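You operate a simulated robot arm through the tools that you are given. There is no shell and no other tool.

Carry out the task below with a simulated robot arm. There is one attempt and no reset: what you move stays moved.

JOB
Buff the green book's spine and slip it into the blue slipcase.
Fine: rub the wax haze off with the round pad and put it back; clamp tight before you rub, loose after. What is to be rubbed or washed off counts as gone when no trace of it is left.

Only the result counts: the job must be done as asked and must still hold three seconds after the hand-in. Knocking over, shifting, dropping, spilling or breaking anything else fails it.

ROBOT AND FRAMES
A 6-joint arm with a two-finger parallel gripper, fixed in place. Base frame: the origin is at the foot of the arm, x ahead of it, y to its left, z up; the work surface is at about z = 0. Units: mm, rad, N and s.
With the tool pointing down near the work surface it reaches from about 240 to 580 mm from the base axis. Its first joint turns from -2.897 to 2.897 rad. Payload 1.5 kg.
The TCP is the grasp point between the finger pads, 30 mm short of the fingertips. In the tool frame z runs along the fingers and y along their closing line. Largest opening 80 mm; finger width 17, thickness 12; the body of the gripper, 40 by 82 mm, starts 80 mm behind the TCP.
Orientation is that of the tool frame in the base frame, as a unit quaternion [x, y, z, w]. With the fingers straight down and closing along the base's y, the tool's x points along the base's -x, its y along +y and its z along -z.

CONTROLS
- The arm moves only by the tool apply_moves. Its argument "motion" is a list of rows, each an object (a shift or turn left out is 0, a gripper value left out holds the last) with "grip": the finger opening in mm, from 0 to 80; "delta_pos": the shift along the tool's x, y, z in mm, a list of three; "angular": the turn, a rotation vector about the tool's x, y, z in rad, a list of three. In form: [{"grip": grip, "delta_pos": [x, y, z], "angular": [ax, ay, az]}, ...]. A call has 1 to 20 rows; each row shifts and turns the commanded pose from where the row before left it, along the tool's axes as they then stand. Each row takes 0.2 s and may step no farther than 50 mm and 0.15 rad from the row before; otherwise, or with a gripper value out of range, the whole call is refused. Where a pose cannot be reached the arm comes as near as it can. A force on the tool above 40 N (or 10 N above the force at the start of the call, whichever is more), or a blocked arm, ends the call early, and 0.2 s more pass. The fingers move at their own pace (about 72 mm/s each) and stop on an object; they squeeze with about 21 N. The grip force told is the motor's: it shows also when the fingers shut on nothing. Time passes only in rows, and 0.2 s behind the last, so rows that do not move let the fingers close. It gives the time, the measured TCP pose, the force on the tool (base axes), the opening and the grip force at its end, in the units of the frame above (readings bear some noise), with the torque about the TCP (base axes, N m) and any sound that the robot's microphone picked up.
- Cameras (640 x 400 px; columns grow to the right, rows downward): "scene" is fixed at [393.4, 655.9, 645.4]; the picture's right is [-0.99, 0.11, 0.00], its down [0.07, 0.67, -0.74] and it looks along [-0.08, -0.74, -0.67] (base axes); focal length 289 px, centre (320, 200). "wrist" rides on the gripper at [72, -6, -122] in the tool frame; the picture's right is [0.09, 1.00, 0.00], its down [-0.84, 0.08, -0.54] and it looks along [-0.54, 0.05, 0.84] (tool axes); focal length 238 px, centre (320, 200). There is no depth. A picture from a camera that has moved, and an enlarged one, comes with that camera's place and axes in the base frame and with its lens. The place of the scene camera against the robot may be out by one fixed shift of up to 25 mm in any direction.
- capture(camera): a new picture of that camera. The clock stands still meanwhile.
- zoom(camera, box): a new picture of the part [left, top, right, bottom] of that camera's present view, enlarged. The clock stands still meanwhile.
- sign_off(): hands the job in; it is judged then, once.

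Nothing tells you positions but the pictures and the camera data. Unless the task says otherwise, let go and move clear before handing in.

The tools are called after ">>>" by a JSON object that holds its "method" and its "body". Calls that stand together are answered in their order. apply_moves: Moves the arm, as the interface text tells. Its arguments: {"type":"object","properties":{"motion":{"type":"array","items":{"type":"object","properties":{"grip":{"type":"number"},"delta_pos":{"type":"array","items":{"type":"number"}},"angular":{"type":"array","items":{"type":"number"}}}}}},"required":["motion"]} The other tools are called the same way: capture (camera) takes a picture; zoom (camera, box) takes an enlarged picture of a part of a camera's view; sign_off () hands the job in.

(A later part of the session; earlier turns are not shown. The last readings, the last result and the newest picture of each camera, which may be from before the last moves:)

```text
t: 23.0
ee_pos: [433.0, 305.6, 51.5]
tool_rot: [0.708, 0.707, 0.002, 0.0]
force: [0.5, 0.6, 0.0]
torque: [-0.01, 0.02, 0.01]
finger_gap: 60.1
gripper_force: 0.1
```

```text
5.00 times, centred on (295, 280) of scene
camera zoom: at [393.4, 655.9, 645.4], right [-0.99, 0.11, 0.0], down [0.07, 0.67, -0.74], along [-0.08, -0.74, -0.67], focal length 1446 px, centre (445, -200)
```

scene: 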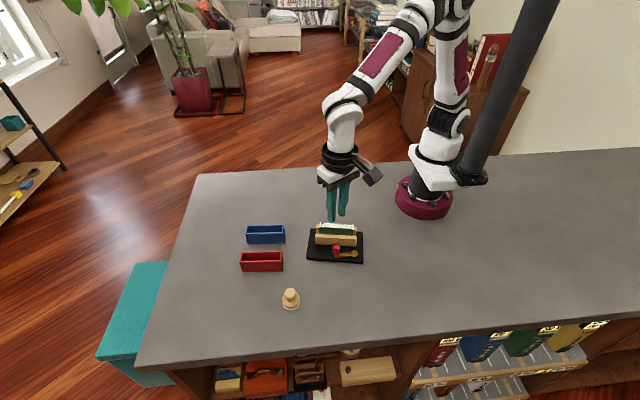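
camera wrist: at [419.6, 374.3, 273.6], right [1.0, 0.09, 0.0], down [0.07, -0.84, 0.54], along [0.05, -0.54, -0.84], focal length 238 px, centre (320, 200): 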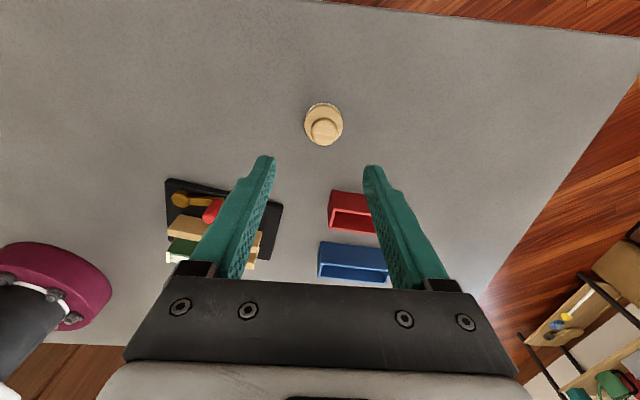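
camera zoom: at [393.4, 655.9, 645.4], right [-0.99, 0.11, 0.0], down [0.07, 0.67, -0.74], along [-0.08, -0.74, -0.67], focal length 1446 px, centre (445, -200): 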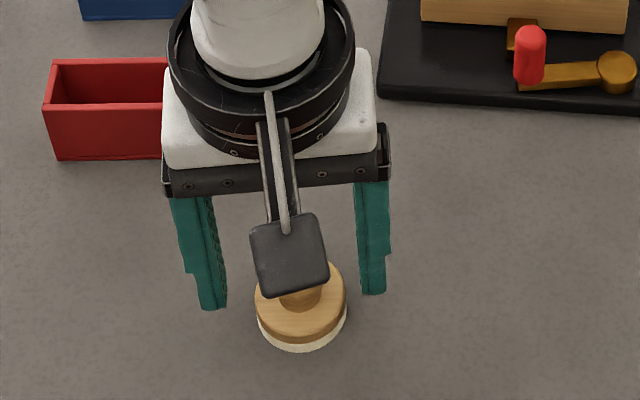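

The pad centre is about 1.5 mm lower in x and 2 mm lower in y than the finger centre. I'll nudge across, then close on the head.

>>> {"method": "apply_moves", "body": {"motion": [{"delta_pos": [-2, -1.5, 1]}, {"delta_pos": [0, 0, 0], "grip": 40}, {"grip": 28}, {"grip": 15}, {"grip": 15}, {"grip": 15}]}}

>>> {"method": "zoom", "body": {"camera": "wrist", "box": [230, 110, 410, 240]}}

```text
t: 24.4
ee_pos: [430.2, 302.4, 51.4]
tool_rot: [0.708, 0.707, 0.001, 0.0]
force: [-1.0, -0.3, 0.0]
torque: [0.0, 0.05, 0.02]
finger_gap: 26.0
gripper_force: 21.1
```

```text
3.08 times, centred on (320, 175) of wrist
camera zoom: at [424.1, 374.8, 173.4], right [1.0, 0.09, 0.0], down [0.08, -0.84, 0.54], along [0.05, -0.54, -0.84], focal length 733 px, centre (320, 277)
```

zoom: 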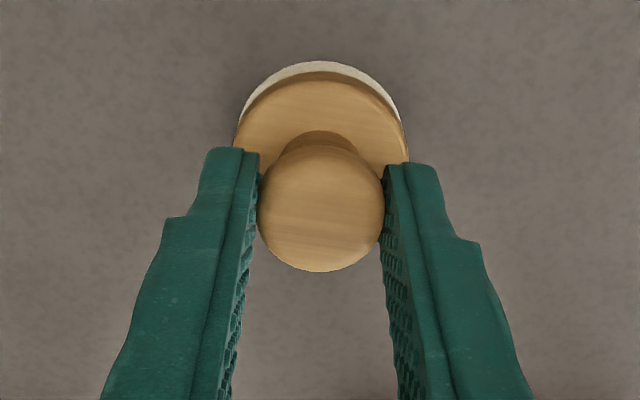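

The pad is firmly gripped (26 mm, 21 N) with TCP at (430.2, 302.4, 51.4), which I'll use as the return spot. Now I'll lift it and carry it above the book.

>>> {"method": "apply_moves", "body": {"motion": [{"delta_pos": [0, 0, -20]}, {"delta_pos": [0, 0, -40]}, {"delta_pos": [0, 0, -38]}, {"delta_pos": [-32, -26, 0]}, {"delta_pos": [-32, -26, 0]}, {"delta_pos": [-32, -26, 0]}, {"delta_pos": [-32, -26, 0]}, {"delta_pos": [-32.5, -25.7, 0]}, {"angular": [0, 0, 0.1]}, {"angular": [0, 0, 0.09]}, {"delta_pos": [0, 0, 0]}]}}

>>> {"method": "capture", "body": {"camera": "wrist"}}

>>> {"method": "zoom", "body": {"camera": "scene", "box": [290, 180, 400, 290]}}

```text
t: 26.8
ee_pos: [301.3, 142.0, 148.6]
tool_rot: [0.772, 0.636, 0.001, -0.001]
force: [-0.2, 0.3, -0.5]
torque: [-0.04, 0.0, -0.01]
finger_gap: 26.1
gripper_force: 20.9
```

```text
taken
camera wrist: at [308.1, 213.1, 270.8], right [0.99, -0.1, 0.0], down [-0.09, -0.84, 0.54], along [-0.05, -0.54, -0.84], focal length 238 px, centre (320, 200)
```

wrist: 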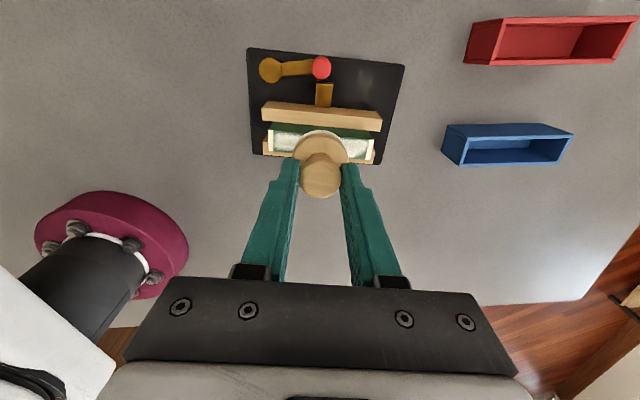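

```text
3.64 times, centred on (345, 235) of scene
camera zoom: at [393.4, 655.9, 645.4], right [-0.99, 0.11, 0.0], down [0.07, 0.67, -0.74], along [-0.08, -0.74, -0.67], focal length 1052 px, centre (229, 73)
```

zoom: 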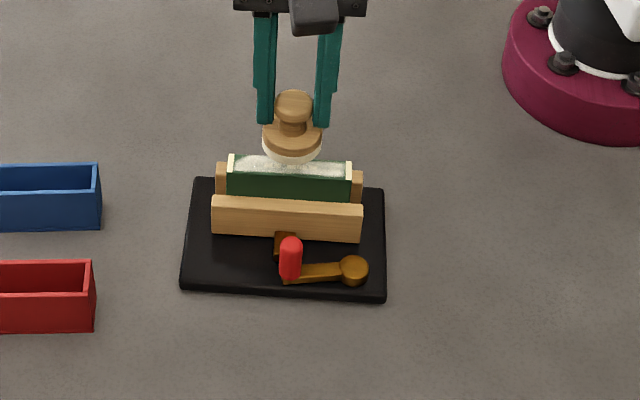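

The pad hangs centred over the spine, whose haze shows as white below it. I'll lower gently to find contact.

>>> {"method": "apply_moves", "body": {"motion": [{"delta_pos": [0, 0, 10]}, {"delta_pos": [0, 0, 7]}, {"delta_pos": [0, 0, 2]}, {"delta_pos": [0, 0, 0]}]}}

>>> {"method": "zoom", "body": {"camera": "wrist", "box": [230, 80, 410, 220]}}

>>> {"method": "zoom", "body": {"camera": "scene", "box": [310, 200, 380, 260]}}

```text
t: 27.8
ee_pos: [301.3, 141.9, 128.7]
tool_rot: [0.771, 0.636, 0.001, -0.001]
force: [0.6, 0.4, -0.3]
torque: [0.02, -0.02, 0.02]
finger_gap: 26.5
gripper_force: 21.4
```

```text
2.86 times, centred on (320, 150) of wrist
camera zoom: at [307.8, 213.0, 251.5], right [0.99, -0.1, 0.0], down [-0.08, -0.84, 0.54], along [-0.05, -0.54, -0.84], focal length 681 px, centre (320, 343)
```

zoom: 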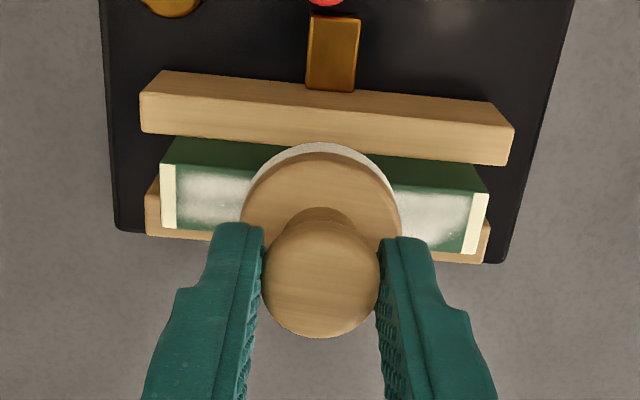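

```text
6.67 times, centred on (345, 230) of scene
camera zoom: at [393.4, 655.9, 645.4], right [-0.99, 0.11, 0.0], down [0.07, 0.67, -0.74], along [-0.08, -0.74, -0.67], focal length 1928 px, centre (153, 0)
```

zoom: 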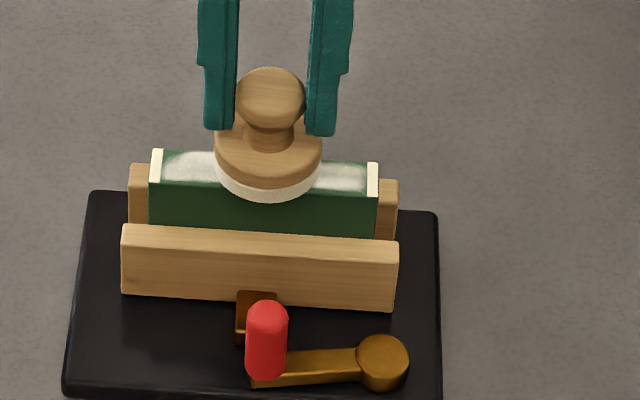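

The pad is just above the spine and aligned with it. I'll descend 1 mm at a time until a light press shows.

>>> {"method": "apply_moves", "body": {"motion": [{"delta_pos": [0, 0, 1]}, {"delta_pos": [0, 0, 1]}, {"delta_pos": [0, 0, 1]}, {"delta_pos": [0, 0, 0]}]}}

```text
t: 28.8
ee_pos: [300.6, 141.4, 126.2]
tool_rot: [0.772, 0.636, 0.001, -0.002]
force: [0.9, 0.9, -1.1]
torque: [-0.02, -0.01, -0.02]
finger_gap: 26.4
gripper_force: 21.2
```

>>> {"method": "apply_moves", "body": {"motion": [{"delta_pos": [0, 0, 1]}, {"delta_pos": [0, 0, 0]}]}}

>>> {"method": "apply_moves", "body": {"motion": [{"delta_pos": [0, 0, 1]}, {"delta_pos": [0, 0, 0]}]}}

```text
t: 29.4
ee_pos: [299.9, 140.5, 124.9]
tool_rot: [0.772, 0.636, 0.002, -0.001]
force: [-0.8, 0.0, 1.7]
torque: [0.03, 0.0, 0.0]
finger_gap: 26.1
gripper_force: 20.3
```

```text
t: 30.0
ee_pos: [301.2, 142.6, 123.9]
tool_rot: [0.772, 0.636, 0.002, -0.001]
force: [-3.6, -2.4, 18.1]
torque: [-0.06, 0.05, 0.04]
finger_gap: 26.2
gripper_force: 21.3
```

Contact is at TCP z≈124.4 and the force is stiff. I'll ease back to a lighter press and try a short stroke along the spine.

>>> {"method": "apply_moves", "body": {"motion": [{"delta_pos": [0, 0, -0.6]}, {"delta_pos": [0, 0, 0]}]}}

>>> {"method": "apply_moves", "body": {"motion": [{"delta_pos": [0, 5, 0]}, {"delta_pos": [0, 5, 0]}, {"delta_pos": [0, 5, 0]}, {"delta_pos": [0, 0, 0]}]}}

>>> {"method": "zoom", "body": {"camera": "wrist", "box": [230, 80, 410, 220]}}

>>> {"method": "zoom", "body": {"camera": "scene", "box": [310, 200, 380, 260]}}

```text
t: 30.6
ee_pos: [300.7, 141.9, 125.5]
tool_rot: [0.772, 0.636, 0.002, 0.0]
force: [1.9, -0.4, 5.5]
torque: [-0.03, -0.12, 0.0]
finger_gap: 26.4
gripper_force: 20.8
```

```text
t: 31.6
ee_pos: [314.0, 139.8, 123.0]
tool_rot: [0.772, 0.636, 0.001, -0.002]
force: [-4.6, 1.9, 12.7]
torque: [0.05, 0.06, 0.02]
finger_gap: 26.3
gripper_force: 20.8
```

```text
2.86 times, centred on (320, 150) of wrist
camera zoom: at [320.9, 211.4, 245.6], right [0.99, -0.1, 0.0], down [-0.08, -0.84, 0.54], along [-0.05, -0.54, -0.84], focal length 681 px, centre (320, 343)
```

zoom: 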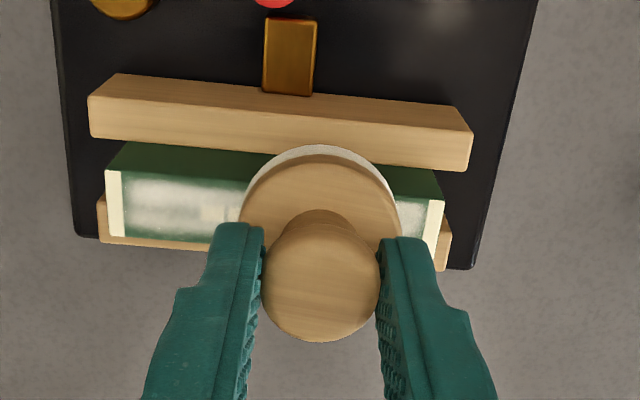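

```text
6.67 times, centred on (345, 230) of scene
camera zoom: at [393.4, 655.9, 645.4], right [-0.99, 0.11, 0.0], down [0.07, 0.67, -0.74], along [-0.08, -0.74, -0.67], focal length 1928 px, centre (153, 0)
```

zoom: 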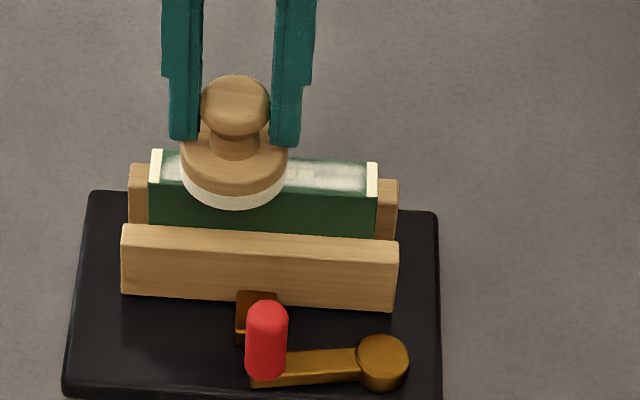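

The haze is thinning where the pad passed and the vise isn't moving. I'll rub full strokes along the whole spine.

>>> {"method": "apply_moves", "body": {"motion": [{"delta_pos": [0, 6, 0]}, {"delta_pos": [0, 6, 0]}, {"delta_pos": [0, 6, 0]}, {"delta_pos": [0, -6, 0]}, {"delta_pos": [0, -6, 0]}, {"delta_pos": [0, -6, 0]}, {"delta_pos": [0, -6, 0]}, {"delta_pos": [0, -6, 0]}, {"delta_pos": [0, -6, 0]}, {"delta_pos": [0, -6, 0]}, {"delta_pos": [0, -6, 0]}, {"delta_pos": [0, -6, 0]}, {"delta_pos": [0, -6, 0]}, {"delta_pos": [0, 0, 0]}]}}

>>> {"method": "zoom", "body": {"camera": "wrist", "box": [230, 80, 410, 220]}}

>>> {"method": "zoom", "body": {"camera": "scene", "box": [310, 200, 380, 260]}}

```text
t: 34.6
ee_pos: [273.6, 148.6, 122.4]
tool_rot: [0.771, 0.636, 0.002, -0.002]
force: [1.4, 0.0, 1.4]
torque: [0.02, -0.07, 0.0]
finger_gap: 26.2
gripper_force: 20.8
```

```text
2.86 times, centred on (320, 150) of wrist
camera zoom: at [280.4, 219.7, 245.6], right [0.99, -0.1, 0.0], down [-0.08, -0.84, 0.54], along [-0.05, -0.54, -0.84], focal length 681 px, centre (320, 343)
```

zoom: 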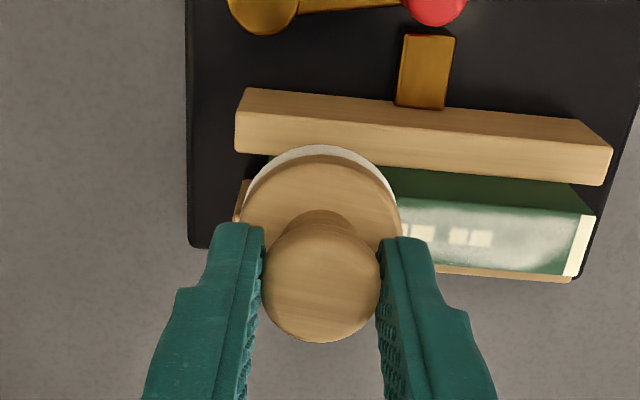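

```text
6.67 times, centred on (345, 230) of scene
camera zoom: at [393.4, 655.9, 645.4], right [-0.99, 0.11, 0.0], down [0.07, 0.67, -0.74], along [-0.08, -0.74, -0.67], focal length 1928 px, centre (153, 0)
```

zoom: 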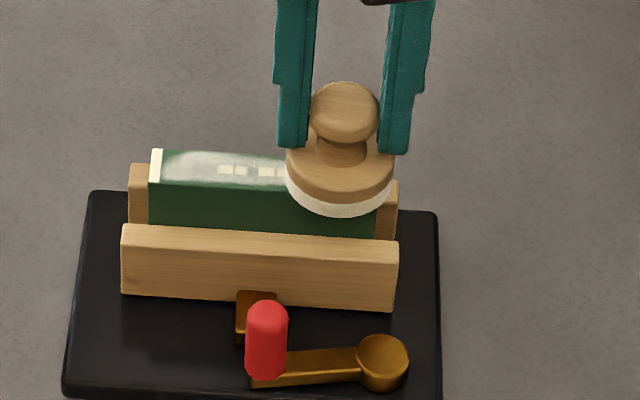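

The haze is fading but the force is now light. I'll press slightly more and do further passes.

>>> {"method": "apply_moves", "body": {"motion": [{"delta_pos": [0, 0, 0.5]}, {"delta_pos": [0, 6, 0]}, {"delta_pos": [0, 6, 0]}, {"delta_pos": [0, 6, 0]}, {"delta_pos": [0, 6, 0]}, {"delta_pos": [0, 6, 0]}, {"delta_pos": [0, 6, 0]}, {"delta_pos": [0, 6, 0]}, {"delta_pos": [0, 6, 0]}, {"delta_pos": [0, 6, 0]}, {"delta_pos": [0, 6, 0]}, {"delta_pos": [0, 0, 0]}]}}

>>> {"method": "zoom", "body": {"camera": "scene", "box": [310, 200, 380, 260]}}

```text
t: 37.2
ee_pos: [332.8, 135.6, 124.0]
tool_rot: [0.771, 0.636, 0.002, -0.002]
force: [-0.1, -0.5, -0.4]
torque: [-0.01, -0.03, 0.01]
finger_gap: 26.3
gripper_force: 20.9
```

```text
6.67 times, centred on (345, 230) of scene
camera zoom: at [393.4, 655.9, 645.4], right [-0.99, 0.11, 0.0], down [0.07, 0.67, -0.74], along [-0.08, -0.74, -0.67], focal length 1928 px, centre (153, 0)
```

zoom: 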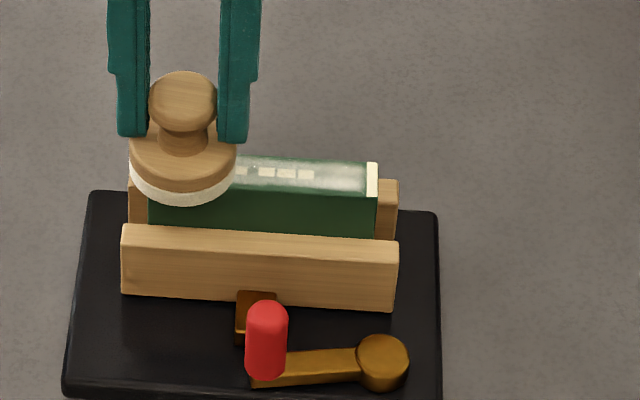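

Good progress: the middle is nearly clear, with haze left near the ends. I'll press a bit more at this end.

>>> {"method": "apply_moves", "body": {"motion": [{"delta_pos": [0, -3, 0.5]}, {"delta_pos": [0, 0, 0.3]}, {"delta_pos": [0, 0, 0]}]}}

```text
t: 38.0
ee_pos: [331.8, 137.8, 123.5]
tool_rot: [0.771, 0.636, 0.002, 0.0]
force: [4.6, 2.1, 11.4]
torque: [0.09, -0.11, 0.0]
finger_gap: 26.2
gripper_force: 21.0
```

>>> {"method": "apply_moves", "body": {"motion": [{"delta_pos": [0, -7, 0]}, {"delta_pos": [0, -7, 0]}, {"delta_pos": [0, 7, 0]}, {"delta_pos": [0, 7, 0]}, {"delta_pos": [0, -7, 0]}, {"delta_pos": [0, -7, 0]}, {"delta_pos": [0, 7, 0]}, {"delta_pos": [0, 7, 0]}, {"delta_pos": [0, -7, 0]}, {"delta_pos": [0, -7, 0]}, {"delta_pos": [0, -7, 0]}, {"delta_pos": [0, -7, 0]}, {"delta_pos": [0, -7, 0]}, {"delta_pos": [0, -7, 0]}, {"delta_pos": [0, -7, 0]}, {"delta_pos": [0, -7, 0]}, {"delta_pos": [0, 0, 0]}]}}

>>> {"method": "zoom", "body": {"camera": "scene", "box": [310, 200, 380, 260]}}

>>> {"method": "zoom", "body": {"camera": "wrist", "box": [230, 80, 410, 220]}}

```text
t: 41.6
ee_pos: [274.8, 146.4, 122.0]
tool_rot: [0.772, 0.636, 0.002, -0.002]
force: [2.2, -0.9, 7.8]
torque: [0.05, -0.05, 0.0]
finger_gap: 26.2
gripper_force: 21.3
```

```text
6.67 times, centred on (345, 230) of scene
camera zoom: at [393.4, 655.9, 645.4], right [-0.99, 0.11, 0.0], down [0.07, 0.67, -0.74], along [-0.08, -0.74, -0.67], focal length 1928 px, centre (153, 0)
```

zoom: 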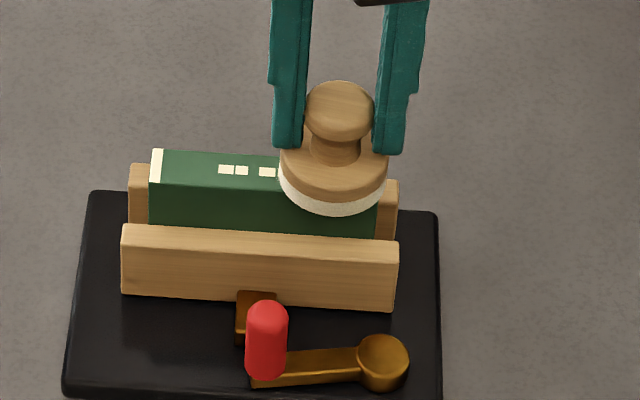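

```text
2.86 times, centred on (320, 150) of wrist
camera zoom: at [282.2, 218.8, 244.7], right [0.99, -0.1, 0.0], down [-0.08, -0.84, 0.54], along [-0.05, -0.54, -0.84], focal length 681 px, centre (320, 343)
```

zoom: 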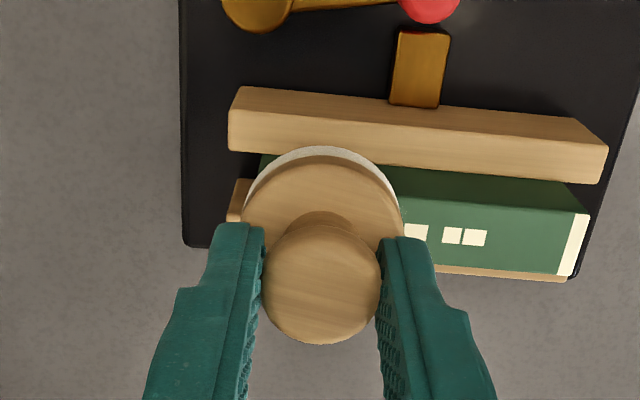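

The far half is now clean, showing clear green with the cream title blocks. I'll rub the near end the same way.

>>> {"method": "apply_moves", "body": {"motion": [{"delta_pos": [0, -4, 0]}, {"delta_pos": [0, 7, 0]}, {"delta_pos": [0, 7, 0]}, {"delta_pos": [0, -7, 0]}, {"delta_pos": [0, -7, 0]}, {"delta_pos": [0, 7, 0]}, {"delta_pos": [0, 7, 0]}, {"delta_pos": [0, -7, 0]}, {"delta_pos": [0, -7, 0]}, {"delta_pos": [0, 7, 0]}, {"delta_pos": [0, 7, 0]}, {"delta_pos": [0, -7, 0]}, {"delta_pos": [0, -7, 0]}, {"delta_pos": [0, 7, 0]}, {"delta_pos": [0, 7, 0]}, {"delta_pos": [0, 7, 0]}, {"delta_pos": [0, 7, 0]}, {"delta_pos": [0, 7, 0]}, {"delta_pos": [0, 7, 0]}, {"delta_pos": [0, 7, 0]}]}}

>>> {"method": "zoom", "body": {"camera": "scene", "box": [310, 200, 380, 260]}}

>>> {"method": "zoom", "body": {"camera": "wrist", "box": [200, 80, 380, 220]}}

```text
t: 45.8
ee_pos: [320.1, 136.9, 122.5]
tool_rot: [0.772, 0.636, 0.002, -0.001]
force: [-0.1, -0.9, -0.5]
torque: [-0.02, 0.01, 0.0]
finger_gap: 25.9
gripper_force: 20.8
```

```text
6.67 times, centred on (345, 230) of scene
camera zoom: at [393.4, 655.9, 645.4], right [-0.99, 0.11, 0.0], down [0.07, 0.67, -0.74], along [-0.08, -0.74, -0.67], focal length 1928 px, centre (153, 0)
```

zoom: 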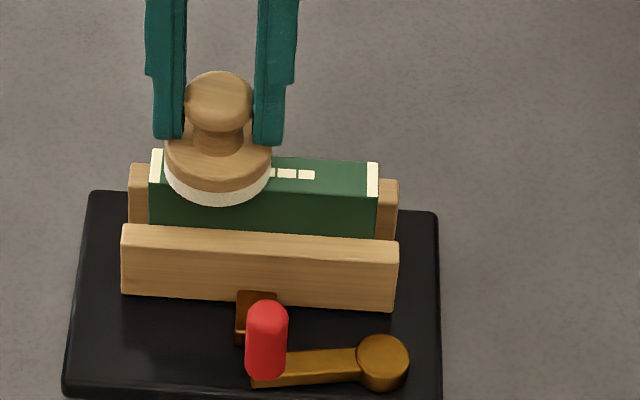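

```text
2.86 times, centred on (290, 150) of wrist
camera zoom: at [326.9, 209.0, 244.4], right [0.99, -0.1, 0.0], down [-0.08, -0.84, 0.54], along [-0.05, -0.54, -0.84], focal length 681 px, centre (406, 343)
```

zoom: 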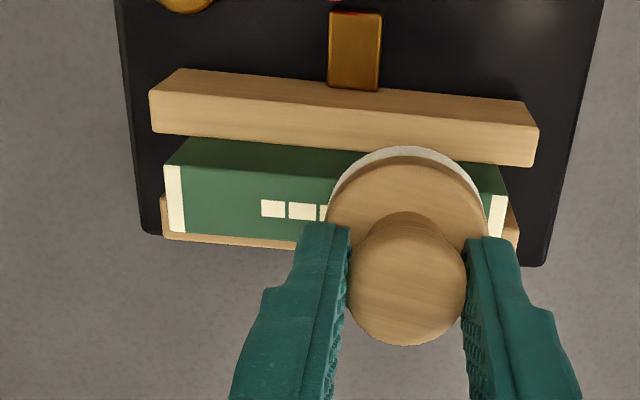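

It looks clean. I'll lift the pad away and inspect the whole spine at high magnification.

>>> {"method": "apply_moves", "body": {"motion": [{"delta_pos": [0, 0, -15]}, {"delta_pos": [0, 0, -25]}, {"delta_pos": [40, 0, 0]}, {"delta_pos": [20, 0, 0]}, {"delta_pos": [0, 0, 0]}]}}

>>> {"method": "capture", "body": {"camera": "wrist"}}

>>> {"method": "zoom", "body": {"camera": "scene", "box": [320, 215, 360, 245]}}

```text
t: 47.0
ee_pos: [331.7, 195.9, 165.2]
tool_rot: [0.772, 0.636, 0.002, -0.002]
force: [-0.3, -0.5, -0.5]
torque: [0.0, 0.02, -0.04]
finger_gap: 26.0
gripper_force: 20.9
```

```text
taken
camera wrist: at [338.5, 268.4, 287.6], right [0.99, -0.1, 0.0], down [-0.08, -0.84, 0.54], along [-0.05, -0.54, -0.84], focal length 238 px, centre (320, 200)
```

wrist: 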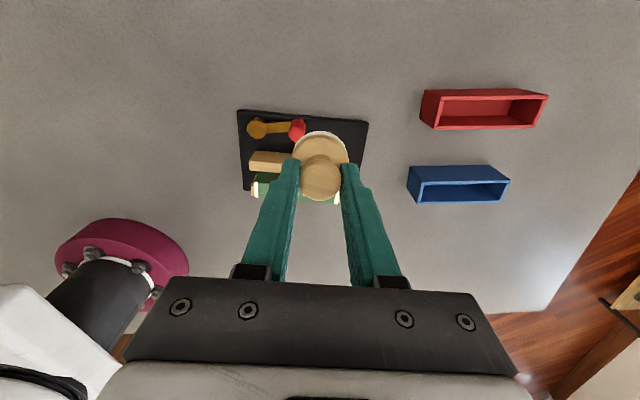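

```text
13.33 times, centred on (340, 230) of scene
camera zoom: at [393.4, 655.9, 645.4], right [-0.99, 0.11, 0.0], down [0.07, 0.67, -0.74], along [-0.08, -0.74, -0.67], focal length 3856 px, centre (53, -200)
```

zoom: 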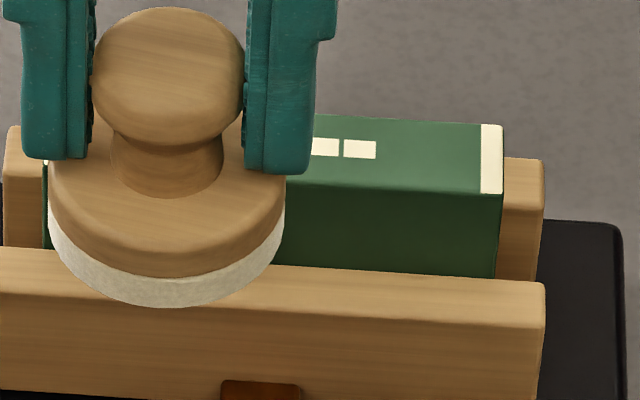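

The near half is spotless. I'll move the pad further aside to inspect the far half.

>>> {"method": "apply_moves", "body": {"motion": [{"delta_pos": [30, 25, 0]}, {"delta_pos": [30, 20, 0]}, {"delta_pos": [0, 0, 0]}]}}

>>> {"method": "zoom", "body": {"camera": "scene", "box": [315, 212, 365, 247]}}

>>> {"method": "zoom", "body": {"camera": "wrist", "box": [180, 120, 320, 230]}}

```text
t: 47.8
ee_pos: [385.0, 250.5, 163.6]
tool_rot: [0.771, 0.636, 0.001, -0.001]
force: [0.0, -0.5, -1.1]
torque: [0.0, 0.0, 0.01]
finger_gap: 26.2
gripper_force: 21.2
```

```text
11.43 times, centred on (340, 230) of scene
camera zoom: at [393.4, 655.9, 645.4], right [-0.99, 0.11, 0.0], down [0.07, 0.67, -0.74], along [-0.08, -0.74, -0.67], focal length 3306 px, centre (91, -137)
```

zoom: 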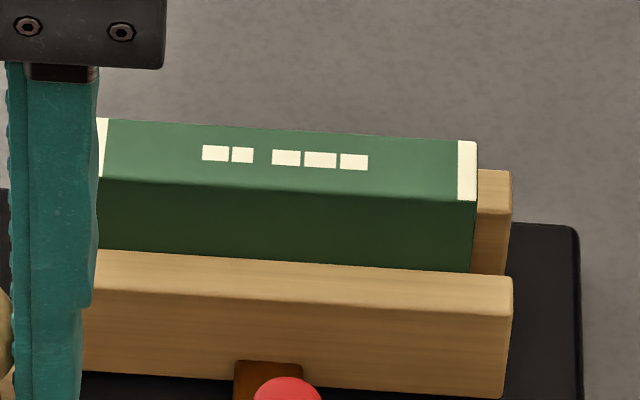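

```text
3.64 times, centred on (250, 175) of wrist
camera zoom: at [391.3, 322.0, 286.0], right [0.99, -0.1, 0.0], down [-0.08, -0.84, 0.54], along [-0.05, -0.54, -0.84], focal length 867 px, centre (574, 291)
```

zoom: 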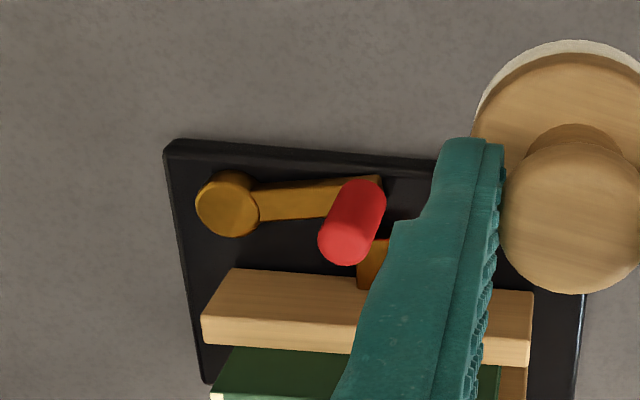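

The spine is clean so far. I'll carry the pad back over its original spot and check the far end of the spine on the way.

>>> {"method": "apply_moves", "body": {"motion": [{"delta_pos": [29.5, 17.2, 0]}, {"delta_pos": [29.5, 17.2, 0]}, {"angular": [0, 0, -0.1]}, {"angular": [0, 0, -0.09]}, {"delta_pos": [0, 0, 30]}, {"delta_pos": [0, 0, 0]}]}}

>>> {"method": "zoom", "body": {"camera": "scene", "box": [315, 212, 365, 247]}}

>>> {"method": "zoom", "body": {"camera": "scene", "box": [260, 240, 330, 320]}}

```text
t: 49.2
ee_pos: [431.8, 299.0, 133.7]
tool_rot: [0.708, 0.707, 0.0, -0.001]
force: [0.0, 0.4, -0.5]
torque: [0.0, 0.02, -0.01]
finger_gap: 25.9
gripper_force: 21.2
```

```text
11.43 times, centred on (340, 230) of scene
camera zoom: at [393.4, 655.9, 645.4], right [-0.99, 0.11, 0.0], down [0.07, 0.67, -0.74], along [-0.08, -0.74, -0.67], focal length 3306 px, centre (91, -137)
```

zoom: 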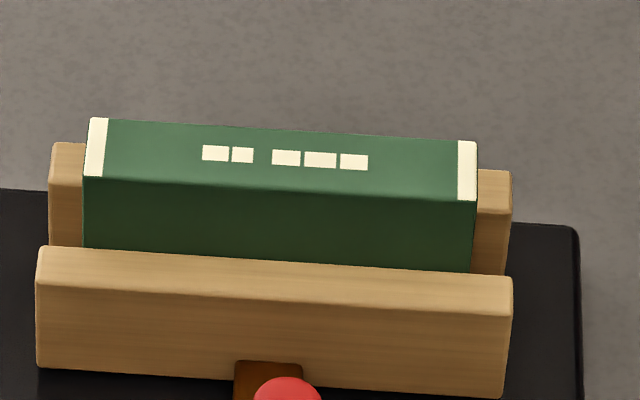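

```text
5.00 times, centred on (295, 280) of scene
camera zoom: at [393.4, 655.9, 645.4], right [-0.99, 0.11, 0.0], down [0.07, 0.67, -0.74], along [-0.08, -0.74, -0.67], focal length 1446 px, centre (445, -200)
```

zoom: 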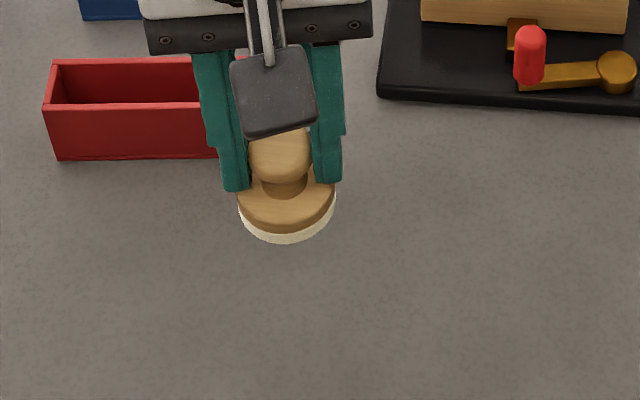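

The spine looks uniformly green. I'll zoom further to be certain there's no trace before parting with the pad.

>>> {"method": "zoom", "body": {"camera": "scene", "box": [320, 218, 342, 232]}}

>>> {"method": "zoom", "body": {"camera": "scene", "box": [338, 218, 360, 232]}}

>>> {"method": "capture", "body": {"camera": "wrist"}}

```text
16.00 times, centred on (331, 225) of scene
camera zoom: at [393.4, 655.9, 645.4], right [-0.99, 0.11, 0.0], down [0.07, 0.67, -0.74], along [-0.08, -0.74, -0.67], focal length 4628 px, centre (144, -200)
```

zoom: 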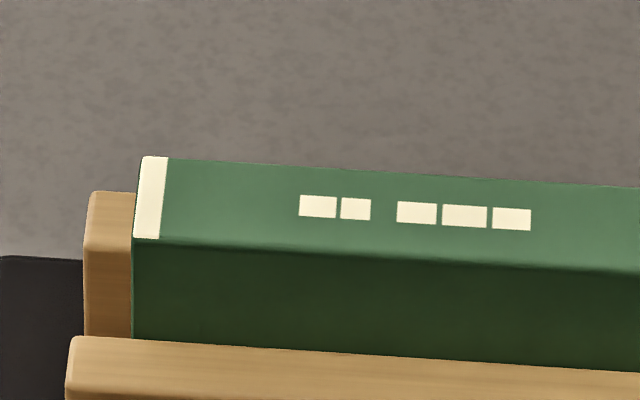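

```text
16.00 times, centred on (349, 225) of scene
camera zoom: at [393.4, 655.9, 645.4], right [-0.99, 0.11, 0.0], down [0.07, 0.67, -0.74], along [-0.08, -0.74, -0.67], focal length 4628 px, centre (-144, -200)
```

zoom: 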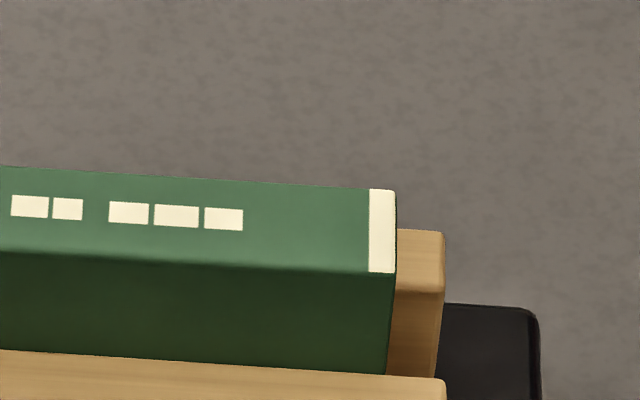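

```text
taken
camera wrist: at [424.1, 370.0, 255.6], right [1.0, 0.09, 0.0], down [0.08, -0.84, 0.54], along [0.05, -0.54, -0.84], focal length 238 px, centre (320, 200)
```

wrist: 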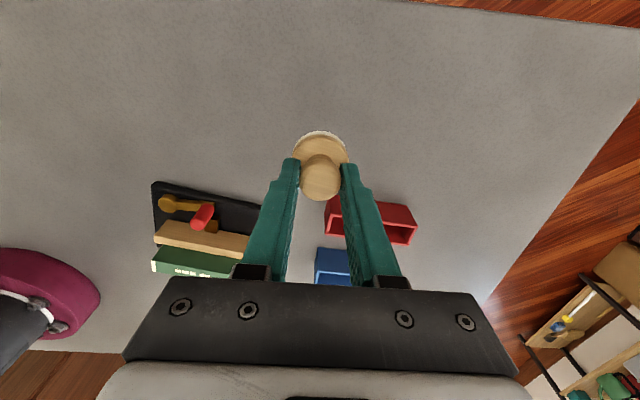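

>>> {"method": "zoom", "body": {"camera": "wrist", "box": [145, 235, 245, 285]}}

```text
6.40 times, centred on (195, 260) of wrist
camera zoom: at [424.1, 370.0, 255.6], right [1.0, 0.09, 0.0], down [0.08, -0.84, 0.54], along [0.05, -0.54, -0.84], focal length 1525 px, centre (1120, -184)
```

zoom: 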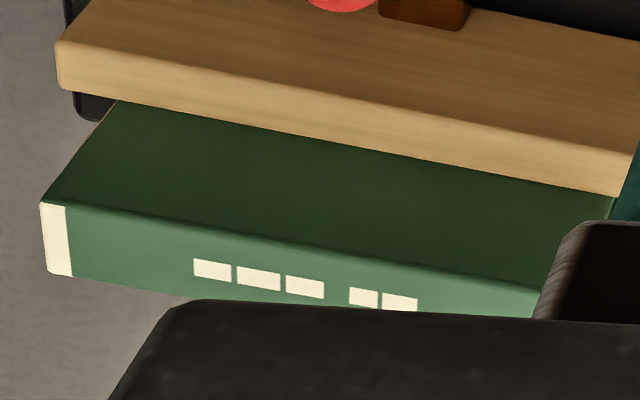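

The tint shift depends on the view, so it's only sheen and the spine is clean. Now I'll lower the pad toward its original spot and compare with the earlier scene picture before release.

>>> {"method": "apply_moves", "body": {"motion": [{"delta_pos": [3.4, -1.6, 30]}, {"delta_pos": [0, 0, 30]}, {"delta_pos": [0, 0, 12]}, {"delta_pos": [0, 0, 0]}]}}

>>> {"method": "apply_moves", "body": {"motion": [{"delta_pos": [0, 0, 3]}, {"delta_pos": [0, 0, 0]}]}}

>>> {"method": "zoom", "body": {"camera": "scene", "box": [260, 240, 330, 320]}}

```text
t: 50.2
ee_pos: [430.4, 301.2, 61.9]
tool_rot: [0.707, 0.707, 0.002, 0.0]
force: [0.4, 0.8, -0.1]
torque: [-0.01, -0.02, -0.03]
finger_gap: 26.1
gripper_force: 21.1
```

```text
t: 50.8
ee_pos: [430.9, 302.3, 58.4]
tool_rot: [0.708, 0.706, 0.001, -0.001]
force: [0.3, 0.0, -0.7]
torque: [0.01, 0.0, 0.01]
finger_gap: 25.7
gripper_force: 20.9
```

```text
5.00 times, centred on (295, 280) of scene
camera zoom: at [393.4, 655.9, 645.4], right [-0.99, 0.11, 0.0], down [0.07, 0.67, -0.74], along [-0.08, -0.74, -0.67], focal length 1446 px, centre (445, -200)
```

zoom: 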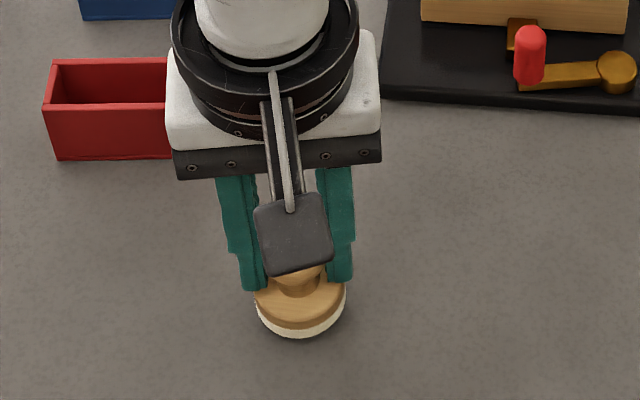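

The pad lines up with its original spot within about half a millimetre. I'll lower to touch the table.

>>> {"method": "apply_moves", "body": {"motion": [{"delta_pos": [0, 0, 3]}, {"delta_pos": [0, 0, 2]}, {"delta_pos": [0, 0, 0]}]}}

>>> {"method": "apply_moves", "body": {"motion": [{"delta_pos": [0, 0, 1]}, {"delta_pos": [0, 0, 0]}]}}

>>> {"method": "apply_moves", "body": {"motion": [{"delta_pos": [0, 0, 1]}, {"delta_pos": [0, 0, 0]}]}}

```text
t: 51.6
ee_pos: [429.9, 302.1, 54.1]
tool_rot: [0.708, 0.706, 0.0, 0.0]
force: [-0.5, -0.2, 0.5]
torque: [-0.01, 0.03, -0.01]
finger_gap: 25.7
gripper_force: 21.3
```

```text
t: 52.2
ee_pos: [431.2, 302.1, 53.4]
tool_rot: [0.708, 0.707, 0.0, 0.0]
force: [-1.2, -0.2, -0.1]
torque: [-0.02, -0.03, 0.03]
finger_gap: 25.8
gripper_force: 21.5
```

```text
t: 52.8
ee_pos: [429.8, 301.7, 51.5]
tool_rot: [0.708, 0.706, 0.001, 0.0]
force: [-0.2, 0.0, 0.3]
torque: [0.01, 0.01, 0.0]
finger_gap: 25.8
gripper_force: 21.1
```

>>> {"method": "apply_moves", "body": {"motion": [{"delta_pos": [0, 0, 0.7]}, {"delta_pos": [0, 0, 0]}]}}

>>> {"method": "zoom", "body": {"camera": "scene", "box": [260, 240, 330, 320]}}

```text
t: 53.4
ee_pos: [429.3, 302.9, 49.9]
tool_rot: [0.707, 0.707, 0.001, -0.001]
force: [0.6, -0.4, -0.8]
torque: [0.01, 0.01, -0.03]
finger_gap: 25.7
gripper_force: 21.1
```

```text
5.00 times, centred on (295, 280) of scene
camera zoom: at [393.4, 655.9, 645.4], right [-0.99, 0.11, 0.0], down [0.07, 0.67, -0.74], along [-0.08, -0.74, -0.67], focal length 1446 px, centre (445, -200)
```

zoom: 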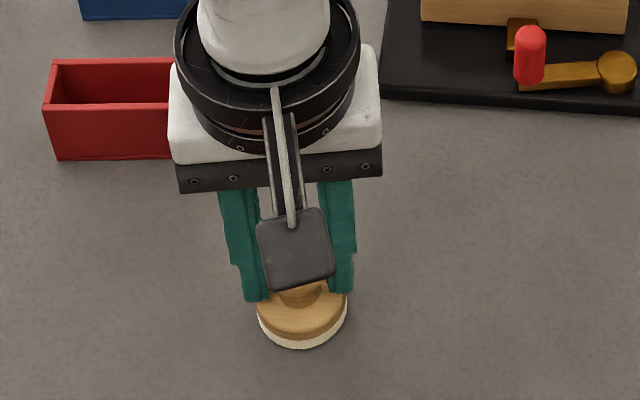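

>>> {"method": "apply_moves", "body": {"motion": [{"delta_pos": [0, 0, 0.5]}, {"delta_pos": [0, 0, 0]}]}}

>>> {"method": "apply_moves", "body": {"motion": [{"delta_pos": [0, 0, 0.5]}, {"delta_pos": [0, 0, 0]}]}}

```text
t: 54.0
ee_pos: [431.2, 302.7, 50.8]
tool_rot: [0.708, 0.707, 0.001, -0.001]
force: [0.0, 0.4, -0.6]
torque: [-0.01, -0.01, 0.03]
finger_gap: 25.9
gripper_force: 20.7
```

```text
t: 54.6
ee_pos: [429.2, 301.6, 49.5]
tool_rot: [0.707, 0.707, 0.002, -0.001]
force: [-0.1, 0.7, -0.5]
torque: [0.01, 0.03, 0.01]
finger_gap: 25.8
gripper_force: 20.6
```

>>> {"method": "apply_moves", "body": {"motion": [{"delta_pos": [0, 0, 0.5]}, {"delta_pos": [0, 0, 0]}]}}

>>> {"method": "zoom", "body": {"camera": "scene", "box": [260, 270, 330, 320]}}

```text
t: 55.2
ee_pos: [431.6, 303.6, 49.3]
tool_rot: [0.708, 0.706, 0.001, -0.002]
force: [0.8, 0.1, -0.5]
torque: [0.01, 0.01, 0.0]
finger_gap: 25.5
gripper_force: 20.9
```

```text
8.00 times, centred on (295, 295) of scene
camera zoom: at [393.4, 655.9, 645.4], right [-0.99, 0.11, 0.0], down [0.07, 0.67, -0.74], along [-0.08, -0.74, -0.67], focal length 2314 px, centre (520, -560)
```

zoom: 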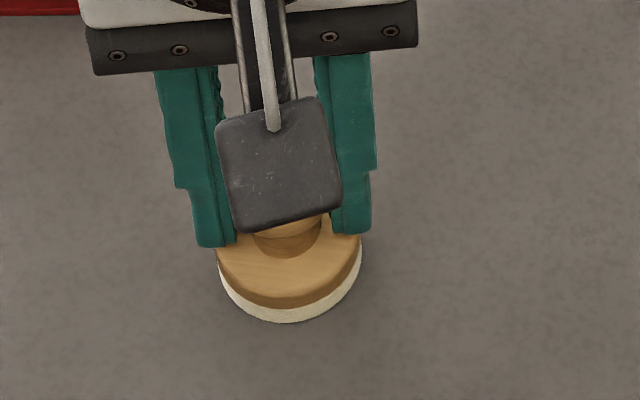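

>>> {"method": "apply_moves", "body": {"motion": [{"delta_pos": [0, 0, 0.5]}, {"delta_pos": [0, 0, 0]}]}}

>>> {"method": "apply_moves", "body": {"motion": [{"delta_pos": [0, 0, 0.4]}, {"delta_pos": [0, 0, 0]}]}}

```text
t: 55.8
ee_pos: [429.8, 302.7, 49.8]
tool_rot: [0.707, 0.707, 0.001, -0.001]
force: [0.0, -0.8, -0.8]
torque: [-0.02, -0.03, 0.01]
finger_gap: 25.8
gripper_force: 20.9
```

```text
t: 56.4
ee_pos: [431.0, 302.3, 49.2]
tool_rot: [0.708, 0.706, 0.0, 0.0]
force: [0.2, -0.8, -0.4]
torque: [-0.01, 0.01, -0.03]
finger_gap: 25.9
gripper_force: 20.8
```

>>> {"method": "apply_moves", "body": {"motion": [{"delta_pos": [0, 0, 0.5]}, {"delta_pos": [0, 0, 0]}]}}

>>> {"method": "zoom", "body": {"camera": "scene", "box": [260, 270, 330, 320]}}

```text
t: 57.0
ee_pos: [429.8, 302.8, 48.1]
tool_rot: [0.708, 0.707, 0.001, -0.001]
force: [-0.3, -0.8, 0.0]
torque: [0.02, 0.05, -0.03]
finger_gap: 25.9
gripper_force: 21.0
```

```text
8.00 times, centred on (295, 295) of scene
camera zoom: at [393.4, 655.9, 645.4], right [-0.99, 0.11, 0.0], down [0.07, 0.67, -0.74], along [-0.08, -0.74, -0.67], focal length 2314 px, centre (520, -560)
```

zoom: 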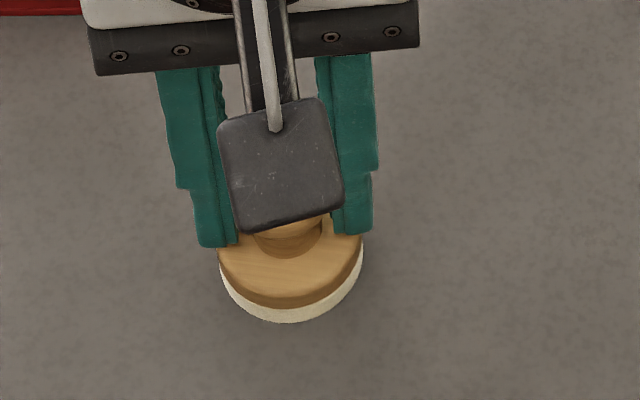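

>>> {"method": "apply_moves", "body": {"motion": [{"delta_pos": [0, 0, 1]}, {"delta_pos": [0, 0, 0]}, {"delta_pos": [0, 0, 0]}]}}

```text
t: 57.8
ee_pos: [430.1, 303.2, 47.6]
tool_rot: [0.708, 0.706, 0.002, -0.001]
force: [-1.7, -2.6, 12.5]
torque: [-0.17, 0.0, 0.03]
finger_gap: 25.6
gripper_force: 21.1
```

The pad is seated (12 N). I'll ease off slightly, open the fingers and rise.

>>> {"method": "apply_moves", "body": {"motion": [{"delta_pos": [0, 0, -0.7]}, {"grip": 30}, {"grip": 40}, {"grip": 60}, {"grip": 60}, {"delta_pos": [0, 0, -20]}, {"delta_pos": [0, 0, -40]}, {"delta_pos": [0, 0, -40]}, {"delta_pos": [0, 0, 0]}]}}

>>> {"method": "zoom", "body": {"camera": "scene", "box": [260, 270, 330, 320]}}

>>> {"method": "capture", "body": {"camera": "wrist"}}

```text
t: 59.8
ee_pos: [428.1, 306.5, 148.9]
tool_rot: [0.708, 0.706, 0.002, -0.001]
force: [0.6, -0.1, -0.3]
torque: [0.02, 0.01, -0.03]
finger_gap: 59.8
gripper_force: 0.0
```

```text
8.00 times, centred on (295, 295) of scene
camera zoom: at [393.4, 655.9, 645.4], right [-0.99, 0.11, 0.0], down [0.07, 0.67, -0.74], along [-0.08, -0.74, -0.67], focal length 2314 px, centre (520, -560)
```

zoom: 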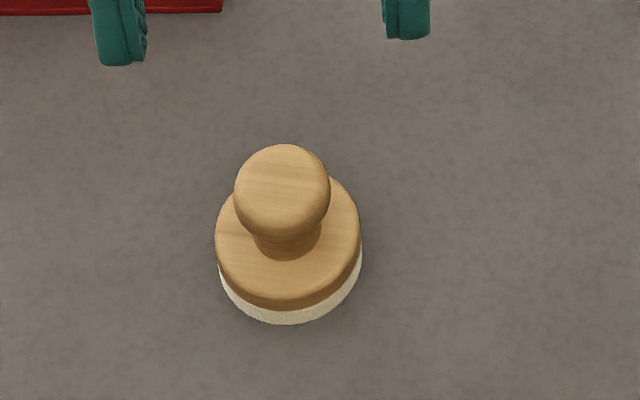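

```text
taken
camera wrist: at [422.1, 377.9, 271.1], right [1.0, 0.09, 0.0], down [0.08, -0.84, 0.54], along [0.05, -0.54, -0.84], focal length 238 px, centre (320, 200)
```

wrist: 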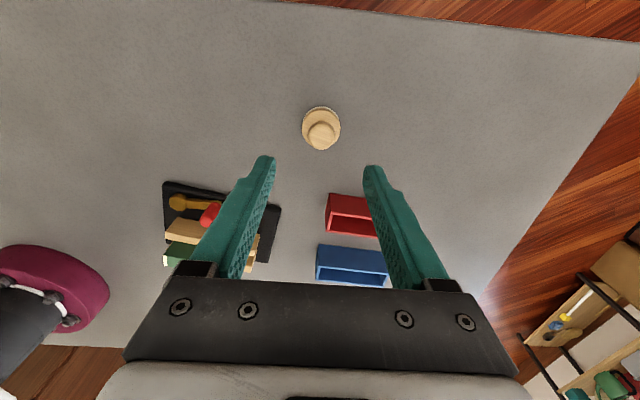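

The pad is back exactly where it was. Next I'll unclamp the lever: unwind yaw to 0 and move above the knob near (307, 198).

>>> {"method": "apply_moves", "body": {"motion": [{"grip": 34, "angular": [0, 0, -0.1428]}, {"angular": [0, 0, -0.1428]}, {"angular": [0, 0, -0.1428]}, {"angular": [0, 0, -0.1428]}, {"angular": [0, 0, -0.1428]}, {"angular": [0, 0, -0.1428]}, {"angular": [0, 0, -0.1428]}, {"angular": [0, 0, -0.1428]}, {"angular": [0, 0, -0.1428]}, {"angular": [0, 0, -0.1428]}, {"angular": [0, 0, -0.1438]}, {"delta_pos": [30.3, -27.1, 0]}, {"delta_pos": [30.3, -27.1, 0]}, {"delta_pos": [30.3, -27.1, 0]}, {"delta_pos": [30.3, -27.1, 0]}, {"delta_pos": [0, 0, 30]}, {"delta_pos": [0, 0, 0]}]}}

>>> {"method": "capture", "body": {"camera": "wrist"}}

>>> {"method": "zoom", "body": {"camera": "wrist", "box": [240, 60, 400, 180]}}

```text
t: 63.4
ee_pos: [309.1, 192.4, 116.3]
tool_rot: [0.0, 1.0, 0.002, 0.001]
force: [0.5, -0.9, -0.1]
torque: [0.0, 0.03, 0.01]
finger_gap: 34.1
gripper_force: 0.0
```

```text
taken
camera wrist: at [237.7, 185.1, 237.8], right [-0.09, 1.0, 0.0], down [0.84, 0.07, 0.54], along [0.54, 0.05, -0.84], focal length 238 px, centre (320, 200)
```

wrist: 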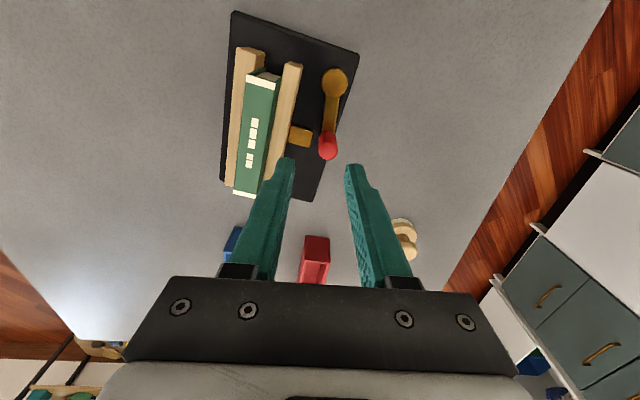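

```text
3.33 times, centred on (320, 120) of wrist
camera zoom: at [237.7, 185.1, 237.8], right [-0.09, 1.0, 0.0], down [0.84, 0.07, 0.54], along [0.54, 0.05, -0.84], focal length 794 px, centre (320, 467)
```

zoom: 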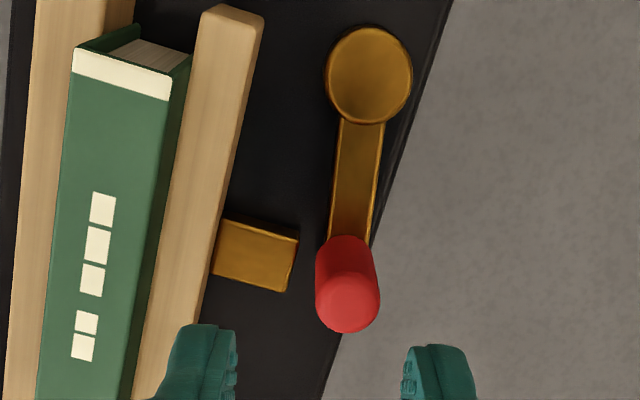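

The pivot is at (260.5, 199.3) and the knob at (307.2, 198.8). I'll align the fingers around the knob and descend.

>>> {"method": "apply_moves", "body": {"motion": [{"delta_pos": [2, 6.5, 0]}, {"delta_pos": [0, 0, 20]}, {"delta_pos": [0, 0, 0]}]}}

>>> {"method": "zoom", "body": {"camera": "wrist", "box": [240, 80, 400, 200]}}

```text
t: 64.2
ee_pos: [309.9, 199.8, 98.2]
tool_rot: [0.001, 1.0, 0.001, 0.0]
force: [0.2, 0.8, -0.7]
torque: [0.02, 0.03, 0.0]
finger_gap: 34.0
gripper_force: 0.0
```

```text
3.33 times, centred on (320, 140) of wrist
camera zoom: at [237.3, 192.9, 219.1], right [-0.09, 1.0, 0.0], down [0.84, 0.07, 0.54], along [0.54, 0.05, -0.84], focal length 794 px, centre (320, 400)
```

zoom: 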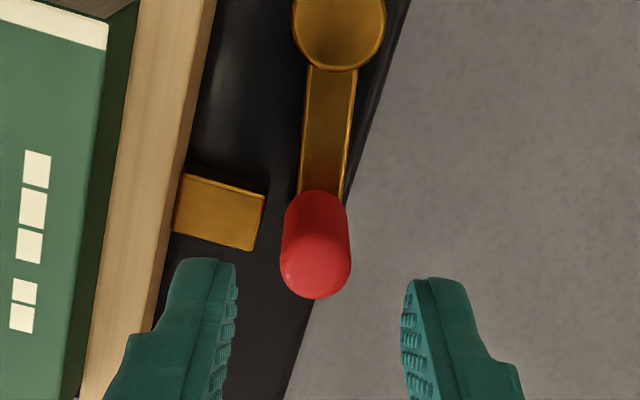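

>>> {"method": "apply_moves", "body": {"motion": [{"delta_pos": [2, -0.5, 15]}, {"delta_pos": [0, 0, 15]}, {"delta_pos": [0, 0, 4.5]}, {"grip": 22}, {"grip": 20}, {"delta_pos": [0, 0, 0]}]}}

>>> {"method": "zoom", "body": {"camera": "wrist", "box": [240, 80, 400, 200]}}

>>> {"method": "zoom", "body": {"camera": "scene", "box": [300, 200, 390, 280]}}

```text
t: 65.6
ee_pos: [306.7, 200.6, 61.8]
tool_rot: [0.001, 1.0, 0.001, 0.0]
force: [-1.2, -0.1, -0.5]
torque: [-0.02, 0.0, -0.02]
finger_gap: 20.0
gripper_force: 0.5
```

```text
3.33 times, centred on (320, 140) of wrist
camera zoom: at [233.9, 194.1, 184.0], right [-0.09, 1.0, 0.0], down [0.84, 0.07, 0.54], along [0.54, 0.05, -0.84], focal length 794 px, centre (320, 400)
```

zoom: 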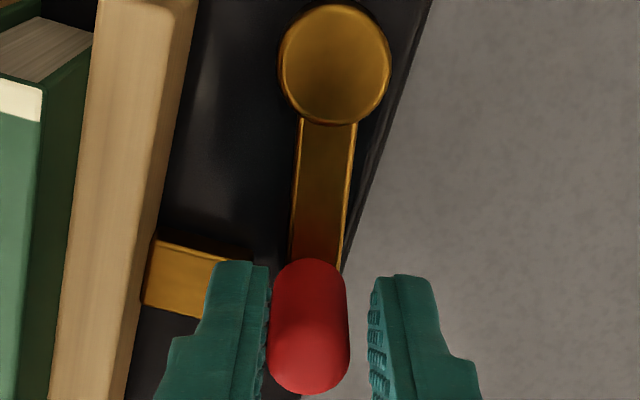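

```text
5.00 times, centred on (345, 240) of scene
camera zoom: at [393.4, 655.9, 645.4], right [-0.99, 0.11, 0.0], down [0.07, 0.67, -0.74], along [-0.08, -0.74, -0.67], focal length 1446 px, centre (195, 0)
```

zoom: 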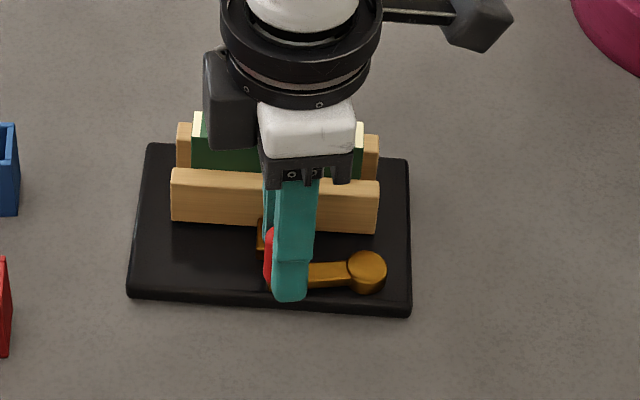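

The knob is caged. I'll swing it counter-clockwise to loosen the clamp, a small move first.

>>> {"method": "apply_moves", "body": {"motion": [{"delta_pos": [0.2, 3.5, 0], "angular": [0, 0, -0.075]}, {"delta_pos": [0.3, 5.5, 0], "angular": [0, 0, -0.12]}, {"delta_pos": [0.3, 5.5, 0], "angular": [0, 0, -0.12]}, {"delta_pos": [0, 0, 0]}]}}

>>> {"method": "zoom", "body": {"camera": "scene", "box": [300, 200, 390, 280]}}

>>> {"method": "zoom", "body": {"camera": "wrist", "box": [240, 80, 400, 200]}}

```text
t: 66.6
ee_pos: [302.2, 214.5, 62.4]
tool_rot: [-0.158, 0.987, 0.001, 0.001]
force: [0.3, -0.7, 0.9]
torque: [-0.01, -0.02, 0.0]
finger_gap: 20.5
gripper_force: 0.1
```

```text
5.00 times, centred on (345, 240) of scene
camera zoom: at [393.4, 655.9, 645.4], right [-0.99, 0.11, 0.0], down [0.07, 0.67, -0.74], along [-0.08, -0.74, -0.67], focal length 1446 px, centre (195, 0)
```

zoom: 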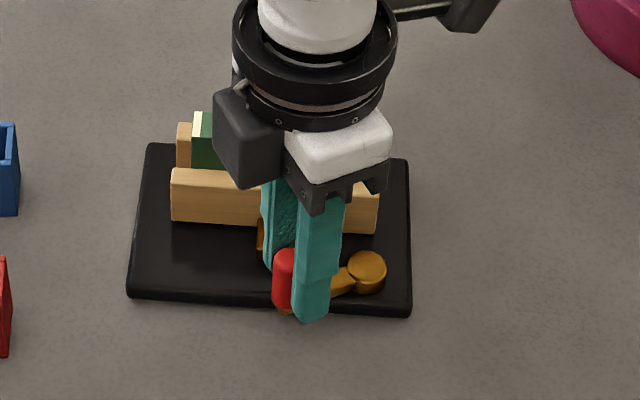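

```text
3.33 times, centred on (320, 140) of wrist
camera zoom: at [236.0, 185.6, 184.4], right [-0.4, 0.92, 0.0], down [0.77, 0.33, 0.54], along [0.5, 0.22, -0.84], focal length 794 px, centre (320, 400)
```

zoom: 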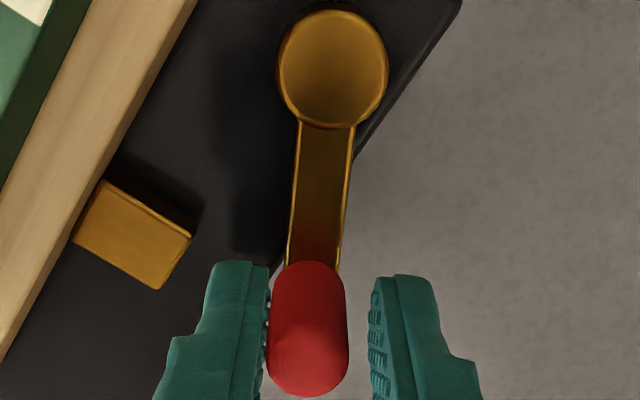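

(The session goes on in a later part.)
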